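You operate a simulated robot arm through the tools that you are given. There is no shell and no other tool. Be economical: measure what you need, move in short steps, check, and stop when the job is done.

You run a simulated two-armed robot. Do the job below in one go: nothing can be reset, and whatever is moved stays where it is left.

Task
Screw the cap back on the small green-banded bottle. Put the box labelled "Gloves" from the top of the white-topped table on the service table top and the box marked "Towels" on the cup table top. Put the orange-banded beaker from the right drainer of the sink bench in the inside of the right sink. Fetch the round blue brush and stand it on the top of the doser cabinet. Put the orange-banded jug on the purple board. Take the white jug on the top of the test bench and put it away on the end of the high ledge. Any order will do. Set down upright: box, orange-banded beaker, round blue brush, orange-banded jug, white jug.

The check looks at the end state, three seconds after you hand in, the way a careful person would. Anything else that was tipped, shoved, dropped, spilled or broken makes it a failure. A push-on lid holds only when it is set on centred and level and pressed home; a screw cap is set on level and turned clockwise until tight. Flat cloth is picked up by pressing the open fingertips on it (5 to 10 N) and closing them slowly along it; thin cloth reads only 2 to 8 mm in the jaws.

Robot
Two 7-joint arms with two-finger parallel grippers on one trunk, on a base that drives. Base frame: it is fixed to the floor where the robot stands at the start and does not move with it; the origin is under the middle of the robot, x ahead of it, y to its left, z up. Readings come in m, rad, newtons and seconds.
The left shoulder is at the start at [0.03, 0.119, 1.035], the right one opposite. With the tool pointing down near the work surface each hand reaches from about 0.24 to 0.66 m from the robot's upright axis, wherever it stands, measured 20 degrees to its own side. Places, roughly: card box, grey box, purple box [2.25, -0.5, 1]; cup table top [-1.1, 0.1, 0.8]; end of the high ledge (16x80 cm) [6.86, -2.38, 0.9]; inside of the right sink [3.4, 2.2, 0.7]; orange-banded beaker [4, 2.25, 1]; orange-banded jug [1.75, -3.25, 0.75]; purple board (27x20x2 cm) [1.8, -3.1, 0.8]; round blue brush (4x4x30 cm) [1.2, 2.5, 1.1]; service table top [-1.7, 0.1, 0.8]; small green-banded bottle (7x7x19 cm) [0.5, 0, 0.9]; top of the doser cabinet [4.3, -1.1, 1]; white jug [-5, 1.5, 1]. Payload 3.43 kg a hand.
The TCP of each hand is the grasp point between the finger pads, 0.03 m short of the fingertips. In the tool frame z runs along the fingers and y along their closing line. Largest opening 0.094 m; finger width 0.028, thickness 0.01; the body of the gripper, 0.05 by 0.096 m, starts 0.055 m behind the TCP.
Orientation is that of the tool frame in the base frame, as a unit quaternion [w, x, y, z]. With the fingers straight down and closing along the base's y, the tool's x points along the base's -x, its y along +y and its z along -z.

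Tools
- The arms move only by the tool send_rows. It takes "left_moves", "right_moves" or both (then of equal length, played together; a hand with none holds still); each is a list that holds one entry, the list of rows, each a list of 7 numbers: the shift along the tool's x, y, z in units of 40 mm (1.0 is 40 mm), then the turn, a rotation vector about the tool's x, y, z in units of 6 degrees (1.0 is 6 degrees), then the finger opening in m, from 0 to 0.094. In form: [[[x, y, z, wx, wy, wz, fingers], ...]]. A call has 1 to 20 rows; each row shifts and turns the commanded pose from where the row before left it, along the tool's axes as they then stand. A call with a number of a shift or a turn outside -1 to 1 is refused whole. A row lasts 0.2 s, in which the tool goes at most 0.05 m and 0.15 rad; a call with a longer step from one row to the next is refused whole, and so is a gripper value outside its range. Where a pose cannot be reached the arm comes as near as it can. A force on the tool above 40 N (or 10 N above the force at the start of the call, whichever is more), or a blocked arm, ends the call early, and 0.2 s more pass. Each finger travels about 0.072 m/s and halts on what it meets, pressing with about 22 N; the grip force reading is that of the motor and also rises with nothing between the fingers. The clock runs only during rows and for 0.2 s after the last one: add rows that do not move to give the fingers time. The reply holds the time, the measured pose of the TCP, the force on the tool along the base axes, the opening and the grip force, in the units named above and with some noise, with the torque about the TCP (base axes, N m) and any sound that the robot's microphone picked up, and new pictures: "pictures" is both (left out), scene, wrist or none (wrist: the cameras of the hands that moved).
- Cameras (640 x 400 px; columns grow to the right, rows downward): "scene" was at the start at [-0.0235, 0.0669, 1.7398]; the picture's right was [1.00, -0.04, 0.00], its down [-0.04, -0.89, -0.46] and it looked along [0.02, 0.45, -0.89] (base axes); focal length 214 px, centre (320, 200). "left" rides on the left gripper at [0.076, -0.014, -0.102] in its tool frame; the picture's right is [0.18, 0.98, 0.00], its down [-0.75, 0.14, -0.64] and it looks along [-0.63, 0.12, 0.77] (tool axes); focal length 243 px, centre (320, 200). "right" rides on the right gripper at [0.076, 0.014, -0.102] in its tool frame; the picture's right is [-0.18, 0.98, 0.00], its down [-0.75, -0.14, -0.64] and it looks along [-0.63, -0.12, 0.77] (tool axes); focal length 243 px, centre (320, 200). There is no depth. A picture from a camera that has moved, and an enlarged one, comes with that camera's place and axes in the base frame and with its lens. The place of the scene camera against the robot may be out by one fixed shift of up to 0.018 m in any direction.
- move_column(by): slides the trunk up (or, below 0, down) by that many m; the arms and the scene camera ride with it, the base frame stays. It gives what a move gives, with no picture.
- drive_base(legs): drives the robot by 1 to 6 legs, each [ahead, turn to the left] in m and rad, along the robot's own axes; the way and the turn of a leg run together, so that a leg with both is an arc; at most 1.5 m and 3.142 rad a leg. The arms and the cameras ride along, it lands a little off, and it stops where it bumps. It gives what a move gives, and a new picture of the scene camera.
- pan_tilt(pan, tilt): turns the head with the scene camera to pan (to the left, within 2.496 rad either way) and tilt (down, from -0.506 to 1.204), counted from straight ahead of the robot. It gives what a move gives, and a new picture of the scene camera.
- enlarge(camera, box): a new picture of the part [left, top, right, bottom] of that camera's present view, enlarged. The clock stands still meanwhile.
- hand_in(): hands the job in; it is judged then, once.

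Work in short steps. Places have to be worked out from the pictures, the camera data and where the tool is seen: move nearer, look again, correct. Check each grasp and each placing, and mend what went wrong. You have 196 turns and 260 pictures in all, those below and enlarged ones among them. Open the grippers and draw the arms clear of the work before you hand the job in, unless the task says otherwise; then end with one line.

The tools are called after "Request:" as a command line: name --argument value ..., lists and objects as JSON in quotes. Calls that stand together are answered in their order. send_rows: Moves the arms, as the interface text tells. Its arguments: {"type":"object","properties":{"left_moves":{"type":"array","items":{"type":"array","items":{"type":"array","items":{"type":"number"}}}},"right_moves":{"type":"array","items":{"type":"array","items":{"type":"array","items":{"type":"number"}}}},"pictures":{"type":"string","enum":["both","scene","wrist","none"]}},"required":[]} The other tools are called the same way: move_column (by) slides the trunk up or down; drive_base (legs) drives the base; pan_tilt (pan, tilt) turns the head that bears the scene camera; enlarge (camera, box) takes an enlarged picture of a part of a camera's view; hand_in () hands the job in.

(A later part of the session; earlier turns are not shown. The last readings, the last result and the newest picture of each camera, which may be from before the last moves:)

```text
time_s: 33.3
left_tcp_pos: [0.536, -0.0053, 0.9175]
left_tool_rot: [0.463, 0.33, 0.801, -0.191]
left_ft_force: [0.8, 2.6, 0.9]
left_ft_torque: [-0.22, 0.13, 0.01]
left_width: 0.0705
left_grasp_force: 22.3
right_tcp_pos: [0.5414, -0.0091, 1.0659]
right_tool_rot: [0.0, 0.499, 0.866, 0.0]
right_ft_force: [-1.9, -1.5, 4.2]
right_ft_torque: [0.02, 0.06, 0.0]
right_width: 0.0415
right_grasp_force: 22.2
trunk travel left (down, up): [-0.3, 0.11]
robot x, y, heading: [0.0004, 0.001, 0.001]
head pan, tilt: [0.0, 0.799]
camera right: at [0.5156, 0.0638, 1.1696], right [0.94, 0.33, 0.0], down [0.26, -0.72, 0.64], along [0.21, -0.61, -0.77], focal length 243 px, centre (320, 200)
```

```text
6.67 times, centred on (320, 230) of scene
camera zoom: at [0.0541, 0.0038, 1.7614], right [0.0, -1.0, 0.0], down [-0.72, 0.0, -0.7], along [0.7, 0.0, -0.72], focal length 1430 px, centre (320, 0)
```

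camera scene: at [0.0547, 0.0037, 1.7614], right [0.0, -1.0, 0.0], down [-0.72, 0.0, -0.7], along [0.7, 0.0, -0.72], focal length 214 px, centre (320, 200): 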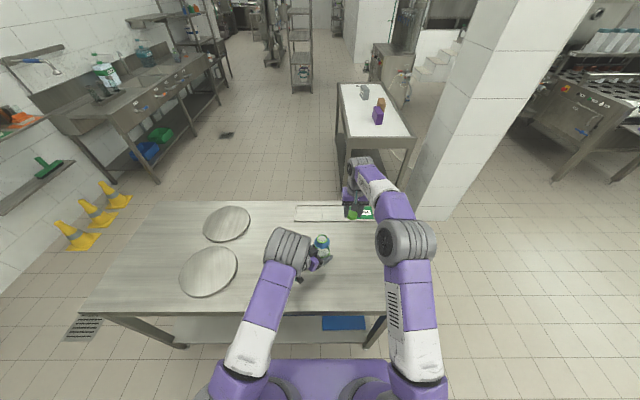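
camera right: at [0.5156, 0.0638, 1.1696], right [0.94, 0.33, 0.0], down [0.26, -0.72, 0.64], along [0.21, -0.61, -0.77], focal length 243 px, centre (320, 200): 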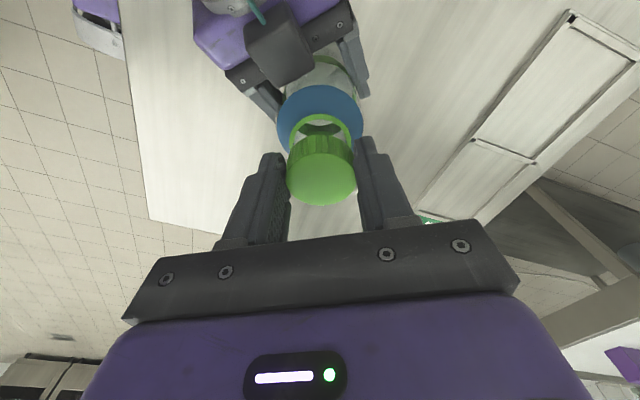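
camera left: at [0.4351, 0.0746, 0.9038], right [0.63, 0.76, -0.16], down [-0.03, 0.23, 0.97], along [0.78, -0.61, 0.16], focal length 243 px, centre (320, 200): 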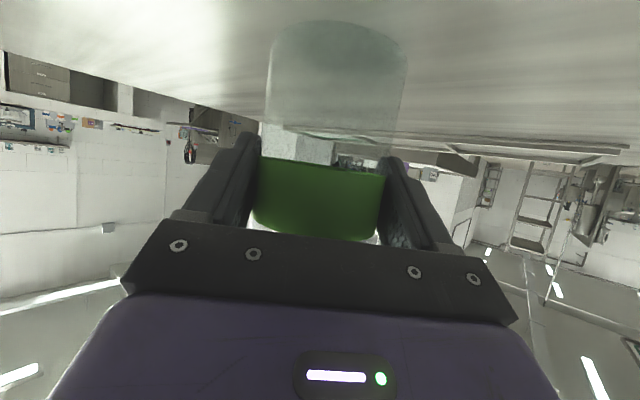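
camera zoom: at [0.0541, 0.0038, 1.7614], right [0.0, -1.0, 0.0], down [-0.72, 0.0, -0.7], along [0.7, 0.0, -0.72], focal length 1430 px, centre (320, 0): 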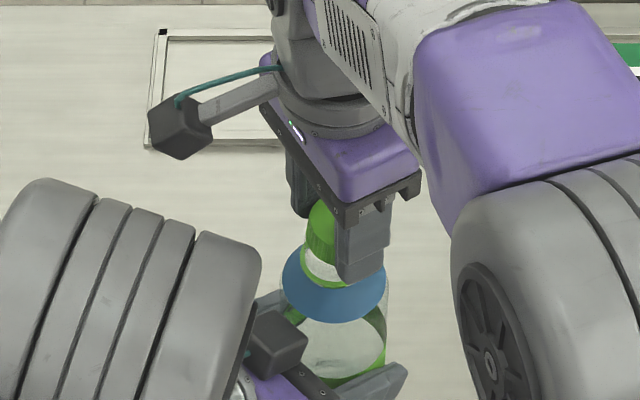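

Force dropped to 4 N and the cap sinks, so the thread seems to take. I continue turning with a little downward follow.

Request:
send_rows --right_moves '[[[0, 0, 0.02, 0, 0, 1, 0.025], [0, 0, 0.02, 0, 0, 1, 0.025], [0, 0, 0.02, 0, 0, 1, 0.025], [0, 0, 0.01, 0, 0, 1, 0.025], [0, 0, 0.01, 0, 0, 1, 0.025], [0, 0, 0.01, 0, 0, 1, 0.025], [0, 0, 0.01, 0, 0, 1, 0.025], [0, 0, 0.01, 0, 0, 1, 0.025], [0, 0, 0.01, 0, 0, 1, 0.025], [0, 0, 0.01, 0, 0, 1, 0.025]]]' --pictures "wrist"

Request:
enlarge --camera "scene" --box '[272, 200, 368, 260]'

```text
time_s: 35.5
left_tcp_pos: [0.5343, -0.004, 0.9196]
left_tool_rot: [0.464, 0.33, 0.8, -0.191]
left_ft_force: [5.5, -1.8, 0.3]
left_ft_torque: [0.35, -0.09, 0.03]
left_width: 0.0705
left_grasp_force: 22.2
right_tcp_pos: [0.541, -0.0088, 1.0604]
right_tool_rot: [0.001, 0.866, 0.5, 0.001]
right_ft_force: [-3.4, 4.3, 14.8]
right_ft_torque: [0.32, 0.12, 0.02]
right_width: 0.0407
right_grasp_force: 22.0
trunk travel left (down, up): [-0.3, 0.11]
robot x, y, heading: [0.0019, 0.0, -0.0]
head pan, tilt: [0.0, 0.799]
camera right: at [0.5914, 0.0501, 1.1656], right [0.76, -0.65, 0.0], down [-0.5, -0.58, 0.64], along [-0.42, -0.49, -0.77], focal length 243 px, centre (320, 200)
```

right: 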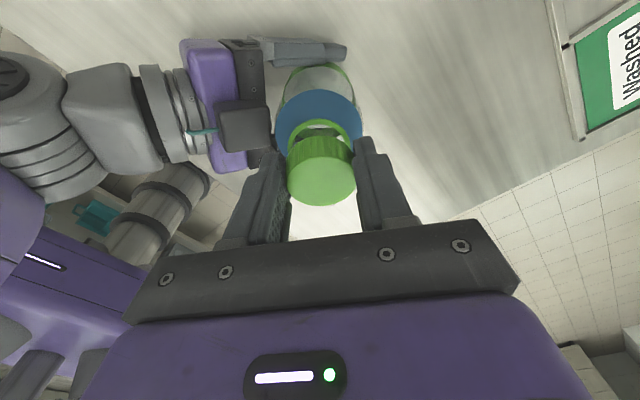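

```text
6.67 times, centred on (320, 230) of scene
camera zoom: at [0.0534, 0.0041, 1.7615], right [0.0, -1.0, 0.0], down [-0.72, 0.0, -0.7], along [0.7, 0.0, -0.72], focal length 1430 px, centre (320, 0)
```

zoom: 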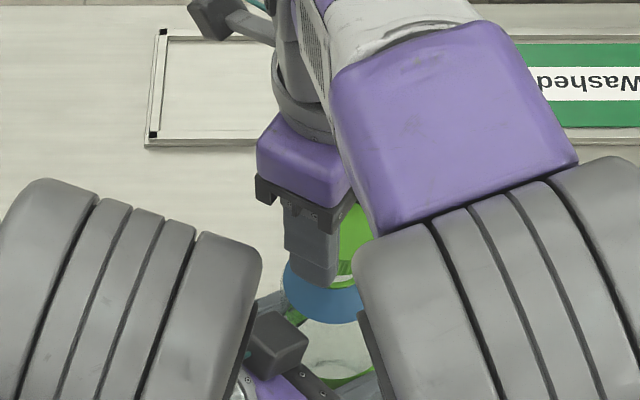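

Sinking steadily. Another 60° clockwise.

Request:
send_rows --right_moves '[[[0, 0, 0.01, 0, 0, 1, 0.025], [0, 0, 0.01, 0, 0, 1, 0.025], [0, 0, 0.01, 0, 0, 1, 0.025], [0, 0, 0.01, 0, 0, 1, 0.025], [0, 0, 0.01, 0, 0, 1, 0.025], [0, 0, 0.01, 0, 0, 1, 0.025], [0, 0, 0.01, 0, 0, 1, 0.025], [0, 0, 0.01, 0, 0, 1, 0.025], [0, 0, 0.01, 0, 0, 1, 0.025], [0, 0, 0.01, 0, 0, 1, 0.025]]]' --pictures "scene"

Request:
enlarge --camera "right" --box '[240, 70, 400, 170]'

```text
time_s: 37.9
left_tcp_pos: [0.535, 0.0093, 0.9083]
left_tool_rot: [0.456, 0.322, 0.809, -0.183]
left_ft_force: [-0.4, -0.9, 1.0]
left_ft_torque: [0.01, -0.05, 0.0]
left_width: 0.0698
left_grasp_force: 22.3
right_tcp_pos: [0.5528, -0.031, 1.0803]
right_tool_rot: [-0.017, 0.999, -0.023, 0.018]
right_ft_force: [0.6, -0.3, -0.9]
right_ft_torque: [0.01, -0.02, -0.01]
right_width: 0.0403
right_grasp_force: 22.0
trunk travel left (down, up): [-0.3, 0.11]
robot x, y, heading: [0.0004, 0.004, -0.003]
head pan, tilt: [0.0, 0.799]
stopped in row 10 (right hand): the arm was blocked; the commanded pose is now the measured one
camera scene: at [0.0546, 0.0036, 1.7613], right [0.0, -1.0, 0.0], down [-0.72, 0.0, -0.7], along [0.7, 0.0, -0.72], focal length 214 px, centre (320, 200)
```

scene: 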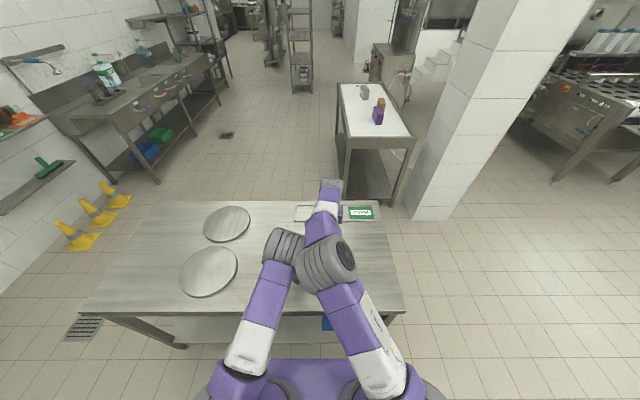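

```text
4.00 times, centred on (320, 120) of right
camera zoom: at [0.6251, -0.0516, 1.1858], right [-0.23, -0.97, -0.04], down [-0.77, 0.15, 0.62], along [-0.6, 0.17, -0.78], focal length 970 px, centre (320, 520)
```

zoom: 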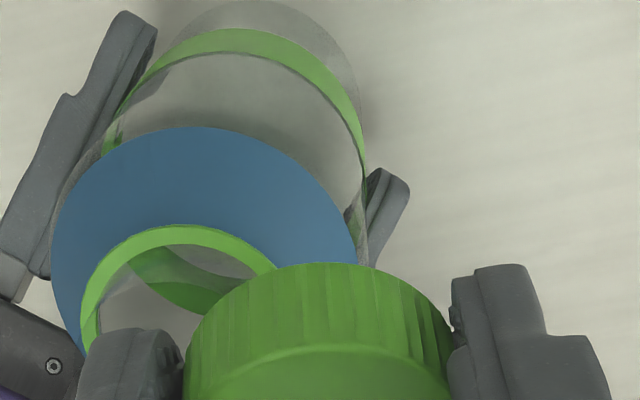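

The arms' elbows met at the end of that turn, the cap came off the rim. I lift the right hand clear and unwind its wrist.

Request:
send_rows --right_moves '[[[0, 0, -0.7, 0, 0, 0, 0.025], [0, 0, -1, 0, 0, -0.5, 0.025], [0, 0, 0, 0, 0, -1, 0.025], [0, 0, 0, 0, 0, -1, 0.025], [0, 0, 0, 0, 0, -1, 0.025], [0, 0, 0, 0, 0, -1, 0.025], [0, 0, 0, 0, 0, -1, 0.025], [0, 0, 0, 0, 0, -1, 0.025], [0, 0, 0, 0, 0, -1, 0.025], [0, 0, 0, 0, 0, -1, 0.025], [0, 0, 0, 0, 0, -1, 0.025], [0, 0, 0, 0, 0, -1, 0.025], [0, 0, 0, 0, 0, -1, 0.025], [0, 0, 0, 0, 0, -1, 0.025], [0, 0, 0, 0, 0, -1, 0.025], [0, 0, 0, 0, 0, -1, 0.025], [0, 0, 0, 0, 0, -1, 0.025], [0, 0, 0, 0, 0, -1, 0.025], [0, 0, 0, 0, 0, -1, 0.025]]]'

Request:
enlarge --camera "scene" --box '[240, 190, 400, 290]'

```text
time_s: 41.9
left_tcp_pos: [0.5351, 0.0081, 0.9077]
left_tool_rot: [0.456, 0.322, 0.809, -0.184]
left_ft_force: [0.0, 0.5, -0.3]
left_ft_torque: [0.04, -0.03, 0.02]
left_width: 0.0698
left_grasp_force: 21.9
right_tcp_pos: [0.5496, -0.0329, 1.1482]
right_tool_rot: [0.004, 0.626, 0.78, 0.024]
right_ft_force: [-0.1, 0.5, -0.8]
right_ft_torque: [0.02, -0.01, -0.01]
right_width: 0.0405
right_grasp_force: 22.1
trunk travel left (down, up): [-0.3, 0.11]
robot x, y, heading: [-0.001, -0.0006, 0.001]
head pan, tilt: [0.0, 0.799]
camera scene: at [0.0547, 0.0036, 1.7614], right [0.0, -1.0, 0.0], down [-0.72, 0.0, -0.7], along [0.7, 0.0, -0.72], focal length 214 px, centre (320, 200)
camera right: at [0.5446, 0.0419, 1.2539], right [1.0, 0.03, 0.04], down [0.0, -0.79, 0.62], along [0.05, -0.62, -0.79], focal length 243 px, centre (320, 200)
```

scene: 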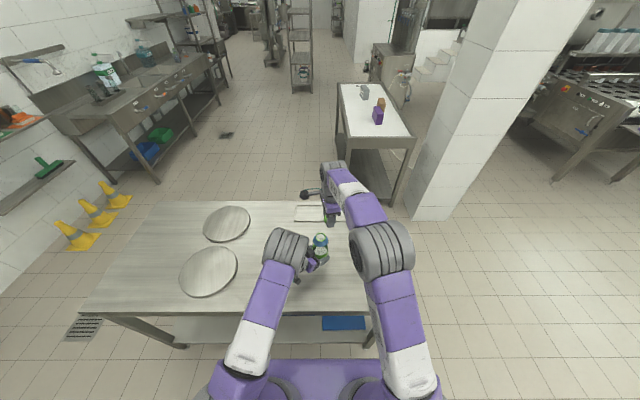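
right: 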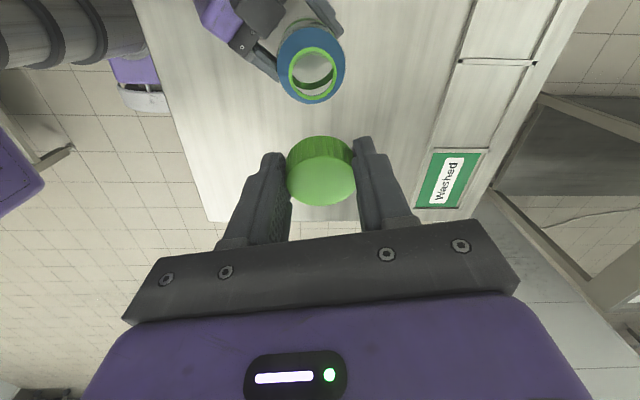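

```text
4.00 times, centred on (320, 240) of scene
camera zoom: at [0.0547, 0.0036, 1.7614], right [0.0, -1.0, 0.0], down [-0.72, 0.0, -0.7], along [0.7, 0.0, -0.72], focal length 858 px, centre (320, 40)
```

zoom: 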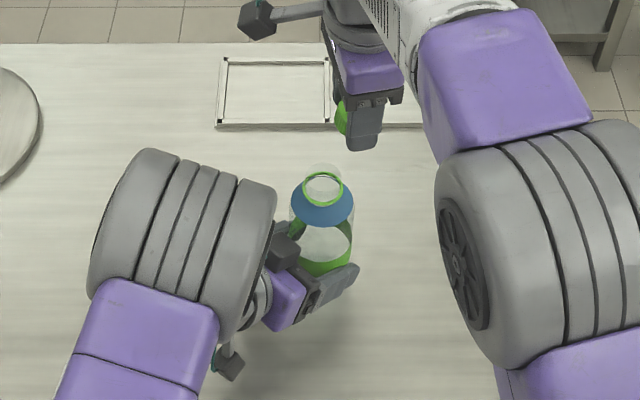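

The bottle still stands. I level and unwind the right wrist further to the other side, and ease the left fingers so the bottle settles upright.

Request:
send_rows --right_moves '[[[0, 0, 0, 0.4, -0.22, 0, 0.025], [0, 0, 0, 0, 0, -1, 0.025], [0, 0, 0, 0, 0, -1, 0.025], [0, 0, 0, 0, 0, -1, 0.025], [0, 0, 0, 0, 0, -1, 0.025], [0, 0, 0, 0, 0, -1, 0.025], [0, 0, 0, 0, 0, -1, 0.025], [0, 0, 0, 0, 0, -1, 0.025], [0, 0, 0, 0, 0, -1, 0.025], [0, 0, 0, 0, 0, -1, 0.025], [0, 0, 0, 0, 0, -1, 0.025], [0, 0, 0, 0, 0, -1, 0.025], [0, 0, 0, 0, 0, -1, 0.025], [0, 0, 0, 0, 0, -0.8, 0.025]]]' --left_moves '[[[0, 0, 0, 0, 0, 0, 0.078], [0, 0, 0, 0, 0, 0, 0.078], [0, 0, 0, 0, 0, 0, 0.078], [0, 0, 0, 0, 0, 0, 0.078], [0, 0, 0, 0, 0, 0, 0.078], [0, 0, 0, 0, 0, 0, 0.078], [0, 0, 0, 0, 0, 0, 0.078], [0, 0, 0, 0, 0, 0, 0.078], [0, 0, 0, 0, 0, 0, 0.078], [0, 0, 0, 0, 0, 0, 0.078], [0, 0, 0, 0, 0, 0, 0.078], [0, 0, 0, 0, 0, 0, 0.078], [0, 0, 0, 0, 0, 0, 0.078], [0, 0, 0, 0, 0, 0, 0.078]]]' --pictures "wrist"

Request:
enlarge --camera "scene" --box '[240, 180, 400, 280]'

```text
time_s: 44.9
left_tcp_pos: [0.5348, 0.0088, 0.9082]
left_tool_rot: [0.456, 0.322, 0.809, -0.184]
left_ft_force: [0.1, -0.1, 0.1]
left_ft_torque: [0.0, -0.01, -0.02]
left_width: 0.078
left_grasp_force: 0.1
right_tcp_pos: [0.5506, -0.0335, 1.1484]
right_tool_rot: [0.0, 0.006, 1.0, 0.001]
right_ft_force: [0.6, -0.5, -0.6]
right_ft_torque: [0.02, 0.0, -0.04]
right_width: 0.0403
right_grasp_force: 22.0
trunk travel left (down, up): [-0.3, 0.11]
robot x, y, heading: [-0.0006, 0.0002, -0.002]
head pan, tilt: [0.0, 0.799]
camera right: at [0.475, -0.0171, 1.2513], right [0.2, 0.98, 0.0], down [0.75, -0.15, 0.64], along [0.63, -0.12, -0.77], focal length 243 px, centre (320, 200)
camera left: at [0.4326, 0.0856, 0.8962], right [0.61, 0.78, -0.16], down [-0.02, 0.21, 0.98], along [0.79, -0.59, 0.14], focal length 243 px, centre (320, 200)
```

right: 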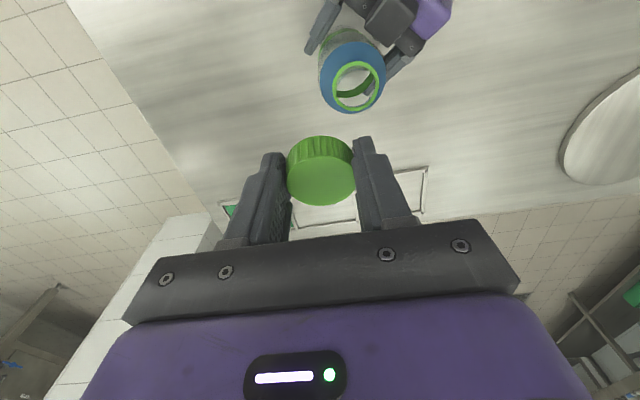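
left: 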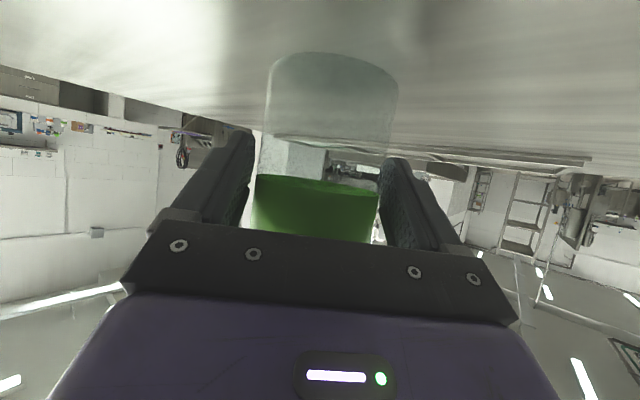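

```text
4.00 times, centred on (320, 230) of scene
camera zoom: at [0.0548, 0.0036, 1.7614], right [0.0, -1.0, 0.0], down [-0.72, 0.0, -0.7], along [0.7, 0.0, -0.72], focal length 858 px, centre (320, 80)
```

zoom: 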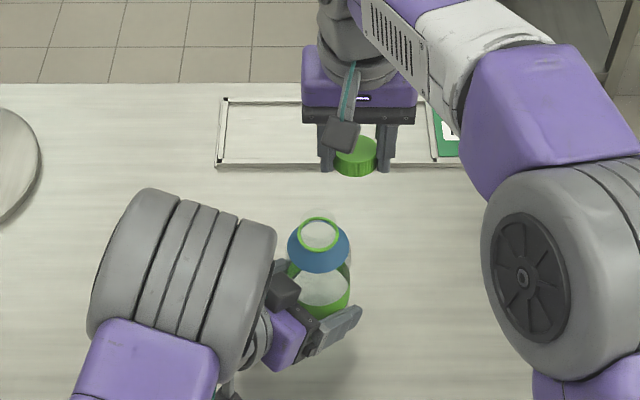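

I zoom the right wrist camera on the bottle to check its lean and position.

Request:
enlarge --camera "right" --box '[256, 0, 448, 120]'

```text
3.33 times, centred on (352, 60) of right
camera zoom: at [0.475, -0.0171, 1.2513], right [0.2, 0.98, 0.0], down [0.75, -0.15, 0.64], along [0.63, -0.12, -0.77], focal length 809 px, centre (213, 667)
```

zoom: 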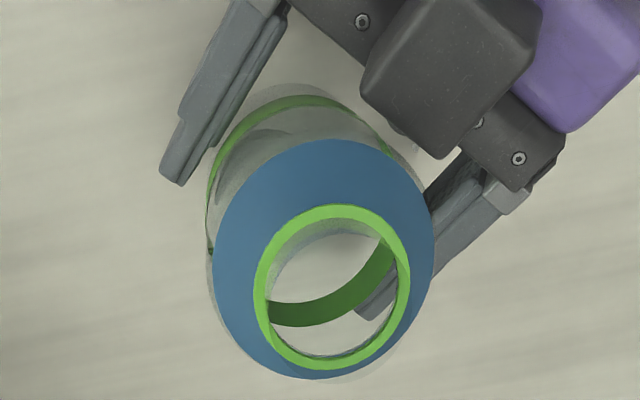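

Bottle is upright at about (0.543, 0.003). I regrip it and wind the right wrist to -90° ready for a longer turn.

Request:
send_rows --right_moves '[[[0, 0, 0, 0, 0, -1, 0.025], [0, 0, 0, 0, 0, -1, 0.025], [0, 0, 0, 0, 0, -1, 0.025], [0, 0, 0, 0, 0, -1, 0.025], [0, 0, 0, 0, 0, -1, 0.025], [0, 0, 0, 0, 0, -1, 0.025], [0, 0, 0, 0, 0, -1, 0.025], [0, 0, 0, 0, 0, -1, 0.025], [0, 0, 0, 0, 0, -1, 0.025], [0, 0, 0, 0, 0, -1, 0.025], [0, 0, 0, 0, 0, -1, 0.025], [0, 0, 0, 0, 0, -1, 0.025], [0, 0, 0, 0, 0, -1, 0.025], [0, 0, 0, 0, 0, -1, 0.025], [0, 0, 0, 0, 0, -1, 0.025]]]' --left_moves '[[[0, 0, 0, 0, 0, 0, 0.074], [0, 0, 0, 0, 0, 0, 0.072], [0, 0, 0, 0, 0, 0, 0.07], [0, 0, 0, 0, 0, 0, 0.065], [0, 0, 0, 0, 0, 0, 0.06], [0, 0, 0, 0, 0, 0, 0.06], [0, 0, 0, 0, 0, 0, 0.06], [0, 0, 0, 0, 0, 0, 0.06], [0, 0, 0, 0, 0, 0, 0.06], [0, 0, 0, 0, 0, 0, 0.06], [0, 0, 0, 0, 0, 0, 0.06], [0, 0, 0, 0, 0, 0, 0.06], [0, 0, 0, 0, 0, 0, 0.06], [0, 0, 0, 0, 0, 0, 0.06], [0, 0, 0, 0, 0, 0, 0.06]]]' --pictures "scene"

Request:
enlarge --camera "right" --box '[240, 0, 560, 200]'

```text
time_s: 48.1
left_tcp_pos: [0.5344, 0.008, 0.9078]
left_tool_rot: [0.455, 0.322, 0.81, -0.183]
left_ft_force: [-0.8, 0.3, -0.4]
left_ft_torque: [-0.03, 0.0, 0.04]
left_width: 0.07
left_grasp_force: 22.2
right_tcp_pos: [0.5505, -0.0333, 1.1471]
right_tool_rot: [0.001, -0.702, 0.712, 0.001]
right_ft_force: [0.5, 0.2, -0.8]
right_ft_torque: [0.0, -0.02, 0.0]
right_width: 0.0402
right_grasp_force: 21.6
trunk travel left (down, up): [-0.3, 0.11]
robot x, y, heading: [0.0018, 0.0001, 0.0]
head pan, tilt: [0.0, 0.799]
camera scene: at [0.0547, 0.0036, 1.7614], right [0.0, -1.0, 0.0], down [-0.72, 0.0, -0.7], along [0.7, 0.0, -0.72], focal length 214 px, centre (320, 200)
```

scene: 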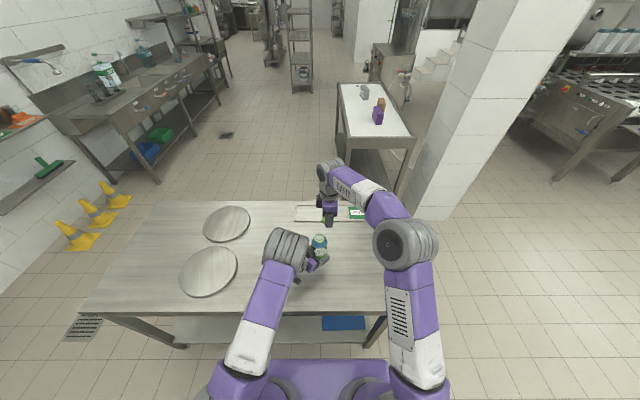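

```text
2.00 times, centred on (400, 100) of right
camera zoom: at [0.5357, -0.1087, 1.2509], right [-0.98, 0.2, 0.0], down [0.15, 0.75, 0.64], along [0.12, 0.63, -0.77], focal length 485 px, centre (160, 400)
```

zoom: 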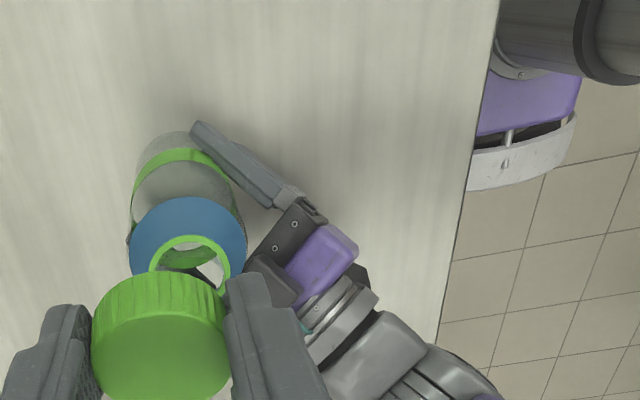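

Works. I bring the cap over the mouth at (0.542, 0.003) and down to just above the rim.

Request:
send_rows --right_moves '[[[-0.45, 0.1, 0, 0, 0, 0, 0.025], [-0.45, 0.11, 0, 0, 0, 0, 0.025], [0, 0, 0.8, 0, 0, 0, 0.025], [0, 0, 0.75, 0, 0, 0, 0.025]]]' --pictures "none"

Request:
enlarge --camera "right" --box '[224, 50, 416, 170]'

Request:
enlarge --camera "scene" --box '[272, 200, 368, 260]'

```text
time_s: 49.1
left_tcp_pos: [0.535, 0.008, 0.9083]
left_tool_rot: [0.455, 0.323, 0.81, -0.184]
left_ft_force: [0.5, -0.1, -0.4]
left_ft_torque: [0.0, 0.0, 0.03]
left_width: 0.0701
left_grasp_force: 21.7
right_tcp_pos: [0.5421, 0.0039, 1.0856]
right_tool_rot: [0.0, -0.702, 0.713, 0.001]
right_ft_force: [-0.5, 0.2, 0.2]
right_ft_torque: [-0.05, -0.01, 0.01]
right_width: 0.0401
right_grasp_force: 21.4
trunk travel left (down, up): [-0.3, 0.11]
robot x, y, heading: [0.0007, 0.0032, -0.005]
head pan, tilt: [0.0, 0.799]
```

```text
3.33 times, centred on (320, 110) of right
camera zoom: at [0.5279, -0.0718, 1.1887], right [-0.98, 0.2, 0.0], down [0.15, 0.75, 0.64], along [0.13, 0.63, -0.77], focal length 809 px, centre (320, 500)
```

zoom: 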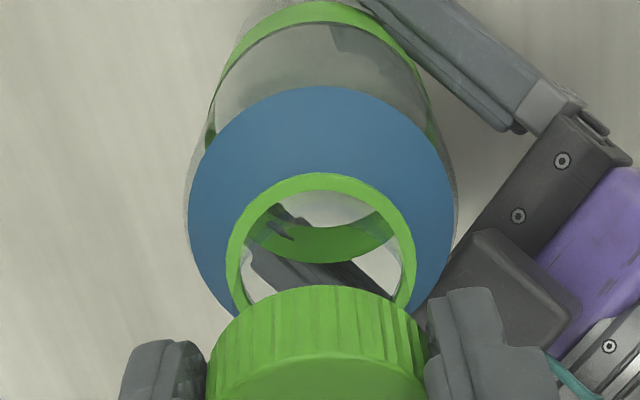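

```text
6.67 times, centred on (320, 230) of scene
camera zoom: at [0.0549, 0.0038, 1.7614], right [0.0, -1.0, 0.0], down [-0.72, 0.0, -0.7], along [0.7, 0.0, -0.72], focal length 1430 px, centre (320, 0)
```

zoom: 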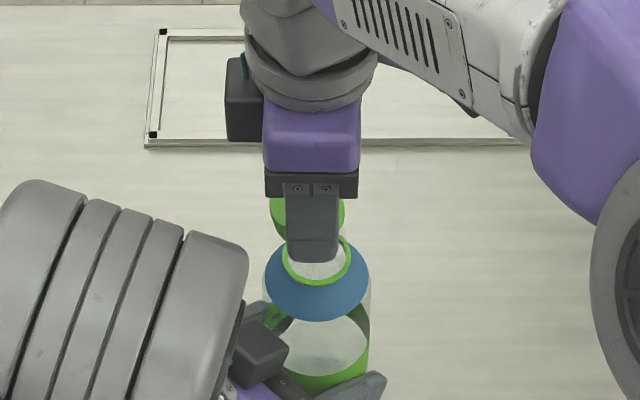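

The scene view shows the cap about 4 mm too far left of the ring. I correct and lower to contact.

Request:
send_rows --right_moves '[[[0.1, 0, 0, 0, 0, 0, 0.025], [0, 0, 0.1, 0, 0, 0, 0.025], [0, 0, 0.1, 0, 0, 0, 0.025]]]' --pictures "none"

Request:
enlarge --camera "scene" --box '[272, 200, 368, 260]'

Request:
send_rows --right_moves '[[[0, 0, 0.1, 0, 0, 0, 0.025], [0, 0, 0.1, 0, 0, 0, 0.025]]]' --pictures "none"

```text
time_s: 49.9
left_tcp_pos: [0.5349, 0.0079, 0.9085]
left_tool_rot: [0.455, 0.323, 0.809, -0.184]
left_ft_force: [-0.3, 0.0, -0.5]
left_ft_torque: [0.0, 0.02, 0.01]
left_width: 0.0703
left_grasp_force: 22.3
right_tcp_pos: [0.5429, -0.0009, 1.0769]
right_tool_rot: [0.0, -0.702, 0.712, 0.001]
right_ft_force: [0.1, -0.1, -0.1]
right_ft_torque: [0.01, 0.0, 0.01]
right_width: 0.0401
right_grasp_force: 22.0
trunk travel left (down, up): [-0.3, 0.11]
robot x, y, heading: [-0.0028, 0.0019, -0.001]
head pan, tilt: [0.0, 0.799]
```

```text
6.67 times, centred on (320, 230) of scene
camera zoom: at [0.0547, 0.0036, 1.7614], right [0.0, -1.0, 0.0], down [-0.72, 0.0, -0.7], along [0.7, 0.0, -0.72], focal length 1430 px, centre (320, 0)
```

zoom: 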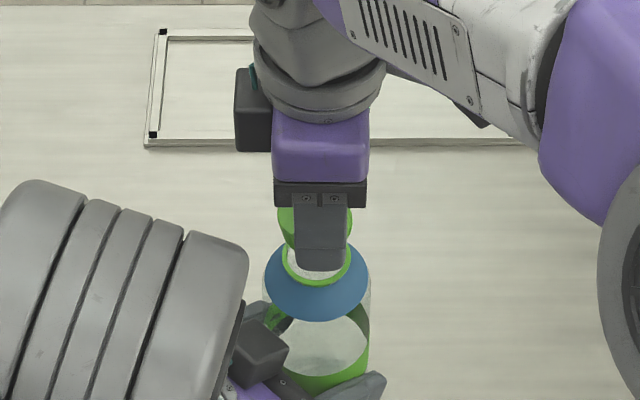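

```text
time_s: 50.5
left_tcp_pos: [0.5342, 0.0091, 0.9079]
left_tool_rot: [0.455, 0.322, 0.81, -0.183]
left_ft_force: [0.8, 0.7, 0.6]
left_ft_torque: [0.0, 0.05, 0.01]
left_width: 0.0703
left_grasp_force: 21.9
right_tcp_pos: [0.5423, -0.001, 1.07]
right_tool_rot: [0.001, -0.702, 0.712, 0.001]
right_ft_force: [0.7, 0.1, -0.4]
right_ft_torque: [0.01, -0.01, -0.02]
right_width: 0.0399
right_grasp_force: 22.0
trunk travel left (down, up): [-0.3, 0.11]
robot x, y, heading: [-0.0026, -0.0024, 0.0]
head pan, tilt: [0.0, 0.799]
```

Aligned. I continue down in 2 mm steps to contact.

Request:
send_rows --right_moves '[[[0, 0, 0.05, 0, 0, 0, 0.025], [0, 0, 0.05, 0, 0, 0, 0.025], [0, 0, 0.05, 0, 0, 0, 0.025]]]' --pictures "none"

Request:
enlarge --camera "right" --box '[224, 60, 416, 180]'

```text
time_s: 51.3
left_tcp_pos: [0.5345, 0.0083, 0.9085]
left_tool_rot: [0.456, 0.322, 0.809, -0.183]
left_ft_force: [0.2, 0.3, 0.4]
left_ft_torque: [-0.02, 0.03, 0.03]
left_width: 0.0702
left_grasp_force: 21.7
right_tcp_pos: [0.5419, -0.0005, 1.0634]
right_tool_rot: [0.001, -0.702, 0.712, 0.001]
right_ft_force: [0.4, -0.7, -0.6]
right_ft_torque: [0.03, 0.0, 0.01]
right_width: 0.0398
right_grasp_force: 21.3
trunk travel left (down, up): [-0.3, 0.11]
robot x, y, heading: [0.0009, -0.0024, 0.001]
head pan, tilt: [0.0, 0.799]
```

```text
3.33 times, centred on (320, 120) of right
camera zoom: at [0.5273, -0.0757, 1.167], right [-0.98, 0.2, 0.0], down [0.15, 0.75, 0.64], along [0.13, 0.63, -0.77], focal length 809 px, centre (320, 467)
```

zoom: 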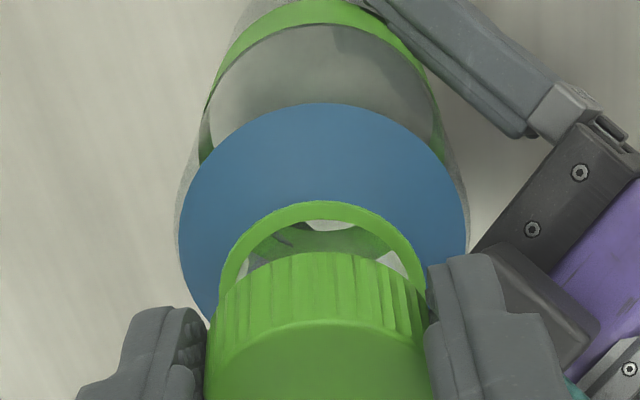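

No contact yet; continue.

Request:
send_rows --right_moves '[[[0, 0, 0.05, 0, 0, 0, 0.025], [0, 0, 0.05, 0, 0, 0, 0.025], [0, 0, 0.03, 0, 0, 0, 0.025]]]' --pictures "none"

```text
time_s: 52.1
left_tcp_pos: [0.5354, 0.0079, 0.9086]
left_tool_rot: [0.455, 0.322, 0.81, -0.183]
left_ft_force: [-0.4, -0.5, -0.2]
left_ft_torque: [-0.02, 0.01, -0.01]
left_width: 0.0703
left_grasp_force: 22.1
right_tcp_pos: [0.5425, 0.001, 1.0583]
right_tool_rot: [0.001, -0.703, 0.712, 0.001]
right_ft_force: [0.5, -0.1, 0.3]
right_ft_torque: [0.02, -0.02, -0.02]
right_width: 0.0399
right_grasp_force: 22.1
trunk travel left (down, up): [-0.3, 0.11]
robot x, y, heading: [-0.0005, -0.0017, -0.005]
head pan, tilt: [0.0, 0.799]
```

Request:
send_rows --right_moves '[[[0, 0, 0.05, 0, 0, 0, 0.025], [0, 0, 0.05, 0, 0, 0, 0.025]]]' --pictures "none"

Request:
enlarge --camera "right" --box '[224, 60, 416, 180]'

Request:
enlarge --camera "scene" --box '[272, 200, 368, 260]'

```text
time_s: 52.7
left_tcp_pos: [0.5346, 0.0086, 0.9093]
left_tool_rot: [0.455, 0.322, 0.81, -0.184]
left_ft_force: [0.5, 0.4, -0.8]
left_ft_torque: [-0.08, 0.08, 0.05]
left_width: 0.0699
left_grasp_force: 22.2
right_tcp_pos: [0.5421, 0.0002, 1.0548]
right_tool_rot: [0.001, -0.703, 0.712, 0.001]
right_ft_force: [-1.1, -0.2, 2.3]
right_ft_torque: [0.01, 0.04, -0.02]
right_width: 0.0395
right_grasp_force: 22.1
trunk travel left (down, up): [-0.3, 0.11]
robot x, y, heading: [-0.0019, 0.0019, -0.0]
head pan, tilt: [0.0, 0.799]
```

```text
3.33 times, centred on (320, 120) of right
camera zoom: at [0.5273, -0.0758, 1.1581], right [-0.98, 0.2, 0.0], down [0.15, 0.75, 0.64], along [0.13, 0.63, -0.77], focal length 809 px, centre (320, 467)
```

zoom: 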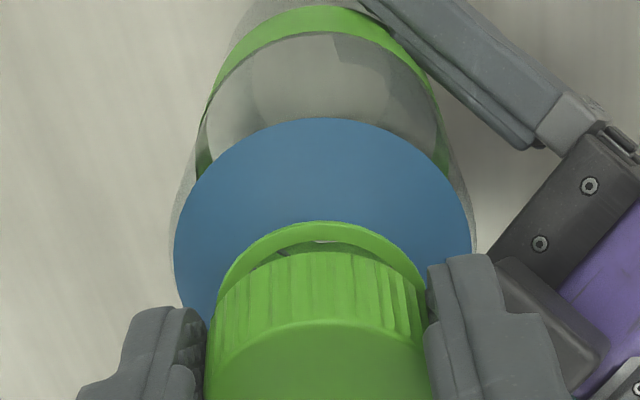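

```text
6.67 times, centred on (320, 230) of scene
camera zoom: at [0.0546, 0.0036, 1.7614], right [0.0, -1.0, 0.0], down [-0.72, 0.0, -0.7], along [0.7, 0.0, -0.72], focal length 1430 px, centre (320, 0)
```

zoom: 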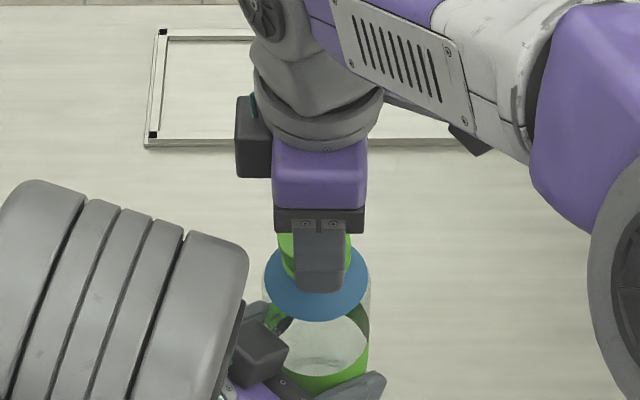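

The cap now slides over the neck with light contact at 1.0548. I turn clockwise 108° with a slight push.

Request:
send_rows --right_moves '[[[0, 0, 0.06, 0, 0, 1, 0.025], [0, 0, 0.02, 0, 0, 1, 0.025], [0, 0, 0.01, 0, 0, 1, 0.025], [0, 0, 0.01, 0, 0, 1, 0.025], [0, 0, 0.01, 0, 0, 1, 0.025], [0, 0, 0.01, 0, 0, 1, 0.025], [0, 0, 0.01, 0, 0, 1, 0.025], [0, 0, 0.01, 0, 0, 1, 0.025], [0, 0, 0.01, 0, 0, 1, 0.025], [0, 0, 0.01, 0, 0, 1, 0.025], [0, 0, 0.01, 0, 0, 1, 0.025], [0, 0, 0.01, 0, 0, 1, 0.025], [0, 0, 0.01, 0, 0, 1, 0.025], [0, 0, 0.01, 0, 0, 1, 0.025], [0, 0, 0.01, 0, 0, 1, 0.025], [0, 0, 0.01, 0, 0, 1, 0.025], [0, 0, 0.01, 0, 0, 1, 0.025], [0, 0, 0.01, 0, 0, 1, 0.025]]]' --pictures "none"

Request:
enlarge --camera "right" --box '[224, 60, 416, 180]'

```text
time_s: 56.5
left_tcp_pos: [0.5339, 0.0078, 0.9082]
left_tool_rot: [0.456, 0.322, 0.809, -0.183]
left_ft_force: [4.9, -6.4, -1.2]
left_ft_torque: [0.4, -0.13, -0.02]
left_width: 0.0703
left_grasp_force: 22.1
right_tcp_pos: [0.541, -0.0001, 1.0474]
right_tool_rot: [0.0, 0.164, 0.986, 0.002]
right_ft_force: [-3.4, 4.7, 23.1]
right_ft_torque: [0.08, -0.04, -0.01]
right_width: 0.0398
right_grasp_force: 22.1
trunk travel left (down, up): [-0.3, 0.11]
robot x, y, heading: [0.0014, 0.0009, -0.004]
head pan, tilt: [0.0, 0.799]
```

```text
3.33 times, centred on (320, 120) of right
camera zoom: at [0.4737, 0.0385, 1.1499], right [0.49, 0.87, 0.0], down [0.67, -0.38, 0.64], along [0.56, -0.31, -0.77], focal length 809 px, centre (320, 467)
```

zoom: 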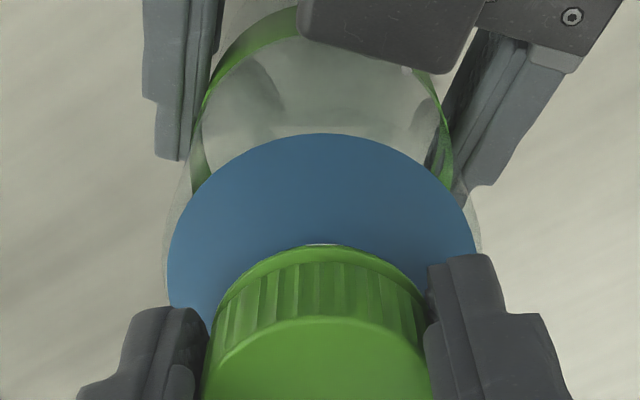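

The cap has nearly reached the ring. I turn 66° more without extra push.

Request:
send_rows --right_moves '[[[0, 0, 0, 0, 0, 1, 0.025], [0, 0, 0, 0, 0, 1, 0.025], [0, 0, 0, 0, 0, 1, 0.025], [0, 0, 0, 0, 0, 1, 0.025], [0, 0, 0, 0, 0, 1, 0.025], [0, 0, 0, 0, 0, 1, 0.025], [0, 0, 0, 0, 0, 1, 0.025], [0, 0, 0, 0, 0, 1, 0.025], [0, 0, 0, 0, 0, 1, 0.025], [0, 0, 0, 0, 0, 1, 0.025], [0, 0, 0, 0, 0, 1, 0.025]]]' --pictures "none"

Request:
enlarge --camera "right" --box '[224, 60, 416, 180]'

```text
time_s: 58.9
left_tcp_pos: [0.5333, 0.0081, 0.9086]
left_tool_rot: [0.456, 0.322, 0.809, -0.183]
left_ft_force: [-11.2, -10.6, 1.7]
left_ft_torque: [0.08, -0.54, -0.29]
left_width: 0.0701
left_grasp_force: 22.4
right_tcp_pos: [0.5402, -0.0, 1.0462]
right_tool_rot: [0.0, 0.675, 0.738, 0.001]
right_ft_force: [6.4, 6.4, 12.0]
right_ft_torque: [0.14, -0.09, 0.08]
right_width: 0.0399
right_grasp_force: 21.9
trunk travel left (down, up): [-0.3, 0.11]
robot x, y, heading: [-0.0026, 0.0018, 0.0]
head pan, tilt: [0.0, 0.799]
```

```text
3.33 times, centred on (320, 120) of right
camera zoom: at [0.549, 0.0768, 1.1494], right [1.0, -0.1, 0.0], down [-0.07, -0.76, 0.64], along [-0.06, -0.64, -0.77], focal length 809 px, centre (320, 467)
```

zoom: 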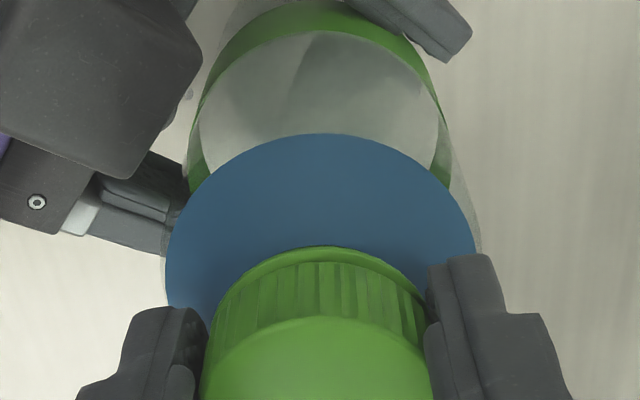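

Cap sits close to the ring with rising torque. I release, wind back, and regrip to tighten.

Request:
send_rows --right_moves '[[[0, 0, -0.05, 0, 0, 0, 0.05], [0, 0, -0.05, 0, 0, 0, 0.065], [0, 0, 0, 0, 0, 0, 0.07], [0, 0, 0, 0, 0, -1, 0.07], [0, 0, 0, 0, 0, -1, 0.07], [0, 0, 0, 0, 0, -1, 0.07], [0, 0, 0, 0, 0, -1, 0.07], [0, 0, 0, 0, 0, -1, 0.07], [0, 0, 0, 0, 0, -1, 0.07], [0, 0, 0, 0, 0, -1, 0.07], [0, 0, 0, 0, 0, -1, 0.07], [0, 0, 0, 0, 0, -1, 0.07], [0, 0, 0, 0, 0, -1, 0.07], [0, 0, 0, 0, 0, -1, 0.07], [0, 0, 0, 0, 0, -1, 0.07], [0, 0, 0, 0, 0, -1, 0.07], [0, 0, 0, 0, 0, -1, 0.07]]]' --pictures "none"

Request:
enlarge --camera "right" --box '[224, 60, 416, 180]'

Request:
enlarge --camera "scene" --box '[272, 200, 368, 260]'

```text
time_s: 62.5
left_tcp_pos: [0.535, 0.0082, 0.908]
left_tool_rot: [0.456, 0.322, 0.809, -0.184]
left_ft_force: [-0.5, -0.2, 5.9]
left_ft_torque: [-0.21, -0.06, 0.0]
left_width: 0.0704
left_grasp_force: 22.0
right_tcp_pos: [0.5425, -0.0002, 1.0498]
right_tool_rot: [-0.001, 0.005, 1.0, 0.001]
right_ft_force: [-0.1, 0.4, 0.2]
right_ft_torque: [-0.01, 0.0, 0.0]
right_width: 0.0701
right_grasp_force: 0.1
trunk travel left (down, up): [-0.3, 0.11]
robot x, y, heading: [-0.0004, 0.001, -0.001]
head pan, tilt: [0.0, 0.799]
```

```text
3.33 times, centred on (320, 120) of right
camera zoom: at [0.4663, 0.0153, 1.1529], right [0.19, 0.98, 0.0], down [0.75, -0.15, 0.64], along [0.63, -0.12, -0.77], focal length 809 px, centre (320, 467)
```

zoom: 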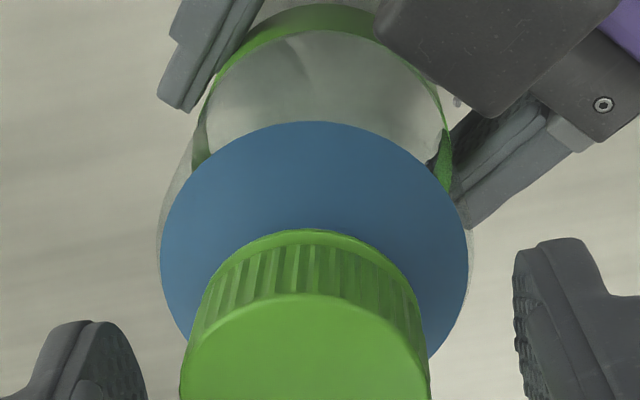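

```text
6.67 times, centred on (320, 230) of scene
camera zoom: at [0.054, 0.0037, 1.7615], right [0.0, -1.0, 0.0], down [-0.72, 0.0, -0.7], along [0.7, 0.0, -0.72], focal length 1430 px, centre (320, 0)
```

zoom: 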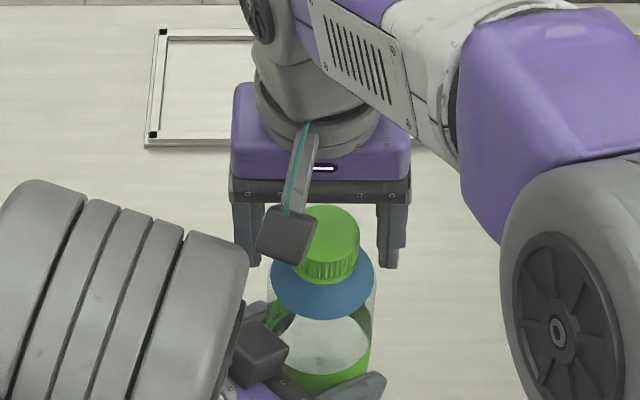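

Cap is centred on the bottle. I wind back another 84°, regrip and tighten.

Request:
send_rows --right_moves '[[[0, 0, 0, 0, 0, -1, 0.07], [0, 0, 0, 0, 0, -1, 0.07], [0, 0, 0, 0, 0, -1, 0.07], [0, 0, 0, 0, 0, -1, 0.07], [0, 0, 0, 0, 0, -1, 0.07], [0, 0, 0, 0, 0, -1, 0.07], [0, 0, 0, 0, 0, -1, 0.07], [0, 0, 0, 0, 0, -1, 0.07], [0, 0, 0, 0, 0, -1, 0.07], [0, 0, 0, 0, 0, -1, 0.07], [0, 0, 0, 0, 0, -1, 0.07], [0, 0, 0, 0, 0, -1, 0.07], [0, 0, 0, 0, 0, -1, 0.07], [0, 0, 0, 0, 0, -1, 0.07], [0, 0, 0.05, 0, 0, 0, 0.055], [0, 0, 0, 0, 0, 0, 0.045], [0, 0, 0, 0, 0, 0, 0.035], [0, 0, 0, 0, 0, 0, 0.025], [0, 0, 0, 0, 0, 0, 0.025]]]' --pictures "none"

Request:
send_rows --right_moves '[[[0, 0, 0, 0, 0, 1, 0.025], [0, 0, 0, 0, 0, 1, 0.025], [0, 0, 0, 0, 0, 1, 0.025], [0, 0, 0, 0, 0, 1, 0.025], [0, 0, 0, 0, 0, 1, 0.025], [0, 0, 0, 0, 0, 1, 0.025], [0, 0, 0, 0, 0, 1, 0.025], [0, 0, 0, 0, 0, 1, 0.025], [0, 0, 0, 0, 0, 1, 0.025], [0, 0, 0, 0, 0, 1, 0.025], [0, 0, 0, 0, 0, 1, 0.025], [0, 0, 0, 0, 0, 1, 0.025]]]' --pictures "none"

Request:
enlarge --camera "right" --box '[224, 60, 416, 180]'

```text
time_s: 66.5
left_tcp_pos: [0.5334, 0.0088, 0.9082]
left_tool_rot: [0.455, 0.323, 0.81, -0.184]
left_ft_force: [-5.7, 1.5, 3.2]
left_ft_torque: [-0.18, -0.6, -0.14]
left_width: 0.0703
left_grasp_force: 21.7
right_tcp_pos: [0.5413, 0.0001, 1.0477]
right_tool_rot: [0.001, -0.664, 0.748, 0.001]
right_ft_force: [6.8, -0.1, -0.8]
right_ft_torque: [-0.08, -0.16, 0.02]
right_width: 0.0407
right_grasp_force: 22.2
trunk travel left (down, up): [-0.3, 0.11]
robot x, y, heading: [0.002, 0.0009, -0.004]
head pan, tilt: [0.0, 0.799]
```

```text
time_s: 69.1
left_tcp_pos: [0.5349, 0.0087, 0.9086]
left_tool_rot: [0.456, 0.322, 0.809, -0.183]
left_ft_force: [-3.5, 2.0, 1.6]
left_ft_torque: [-0.35, -0.27, -0.02]
left_width: 0.0702
left_grasp_force: 22.0
right_tcp_pos: [0.5409, 0.0008, 1.046]
right_tool_rot: [0.0, -0.097, 0.995, 0.001]
right_ft_force: [2.5, -2.7, -2.4]
right_ft_torque: [0.12, -0.13, -0.01]
right_width: 0.0403
right_grasp_force: 21.9
trunk travel left (down, up): [-0.3, 0.11]
robot x, y, heading: [-0.001, 0.0021, -0.004]
head pan, tilt: [0.0, 0.799]
```

```text
3.33 times, centred on (320, 120) of right
camera zoom: at [0.4649, -0.0005, 1.1505], right [-0.01, 1.0, 0.0], down [0.77, 0.01, 0.64], along [0.64, 0.01, -0.77], focal length 809 px, centre (320, 467)
```

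zoom: 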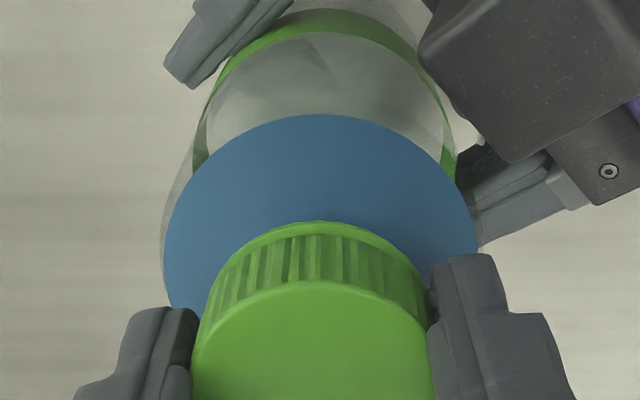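

The thread draws the cap down still. I keep turning.

Request:
send_rows --right_moves '[[[0, 0, 0.01, 0, 0, 1, 0.025], [0, 0, 0.01, 0, 0, 1, 0.025], [0, 0, 0.01, 0, 0, 1, 0.025], [0, 0, 0.01, 0, 0, 1, 0.025], [0, 0, 0.01, 0, 0, 1, 0.025], [0, 0, 0.01, 0, 0, 1, 0.025], [0, 0, 0.01, 0, 0, 1, 0.025], [0, 0, 0.01, 0, 0, 1, 0.025]]]' --pictures "none"

Request:
send_rows --right_moves '[[[0, 0, 0.01, 0, 0, 1, 0.025], [0, 0, 0.01, 0, 0, 1, 0.025], [0, 0, 0.01, 0, 0, 1, 0.025], [0, 0, 0.01, 0, 0, 1, 0.025], [0, 0, 0.01, 0, 0, 1, 0.025], [0, 0, 0.01, 0, 0, 1, 0.025], [0, 0, 0.01, 0, 0, 1, 0.025], [0, 0, 0.01, 0, 0, 1, 0.025]]]' --pictures "none"

Request:
enlarge --camera "right" --box '[224, 60, 416, 180]'

```text
time_s: 70.9
left_tcp_pos: [0.5348, 0.008, 0.9082]
left_tool_rot: [0.456, 0.323, 0.809, -0.184]
left_ft_force: [-4.2, 2.5, -2.8]
left_ft_torque: [0.38, 0.12, -0.46]
left_width: 0.0667
left_grasp_force: 22.4
right_tcp_pos: [0.5415, 0.0014, 1.0445]
right_tool_rot: [0.0, 0.316, 0.949, 0.002]
right_ft_force: [1.4, 0.1, 11.0]
right_ft_torque: [-0.02, -0.05, 0.43]
right_width: 0.042
right_grasp_force: 22.0
trunk travel left (down, up): [-0.3, 0.11]
robot x, y, heading: [0.0021, -0.0028, -0.001]
head pan, tilt: [0.0, 0.799]
```

```text
time_s: 72.7
left_tcp_pos: [0.5337, 0.0084, 0.9088]
left_tool_rot: [0.456, 0.323, 0.809, -0.184]
left_ft_force: [-15.0, -5.2, -1.1]
left_ft_torque: [0.05, -0.15, -0.75]
left_width: 0.0662
left_grasp_force: 22.0
right_tcp_pos: [0.5404, 0.0003, 1.0419]
right_tool_rot: [0.0, 0.675, 0.738, 0.003]
right_ft_force: [9.1, 2.8, 21.4]
right_ft_torque: [0.38, -0.62, 0.69]
right_width: 0.0418
right_grasp_force: 21.7
trunk travel left (down, up): [-0.3, 0.11]
robot x, y, heading: [-0.0026, 0.0026, -0.001]
head pan, tilt: [0.0, 0.799]
```

```text
3.33 times, centred on (320, 120) of right
camera zoom: at [0.5485, 0.078, 1.1465], right [1.0, -0.1, 0.0], down [-0.08, -0.77, 0.64], along [-0.06, -0.64, -0.77], focal length 809 px, centre (320, 467)
```

zoom: 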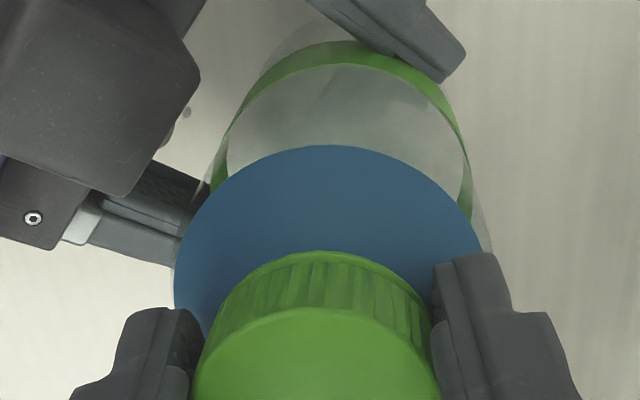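

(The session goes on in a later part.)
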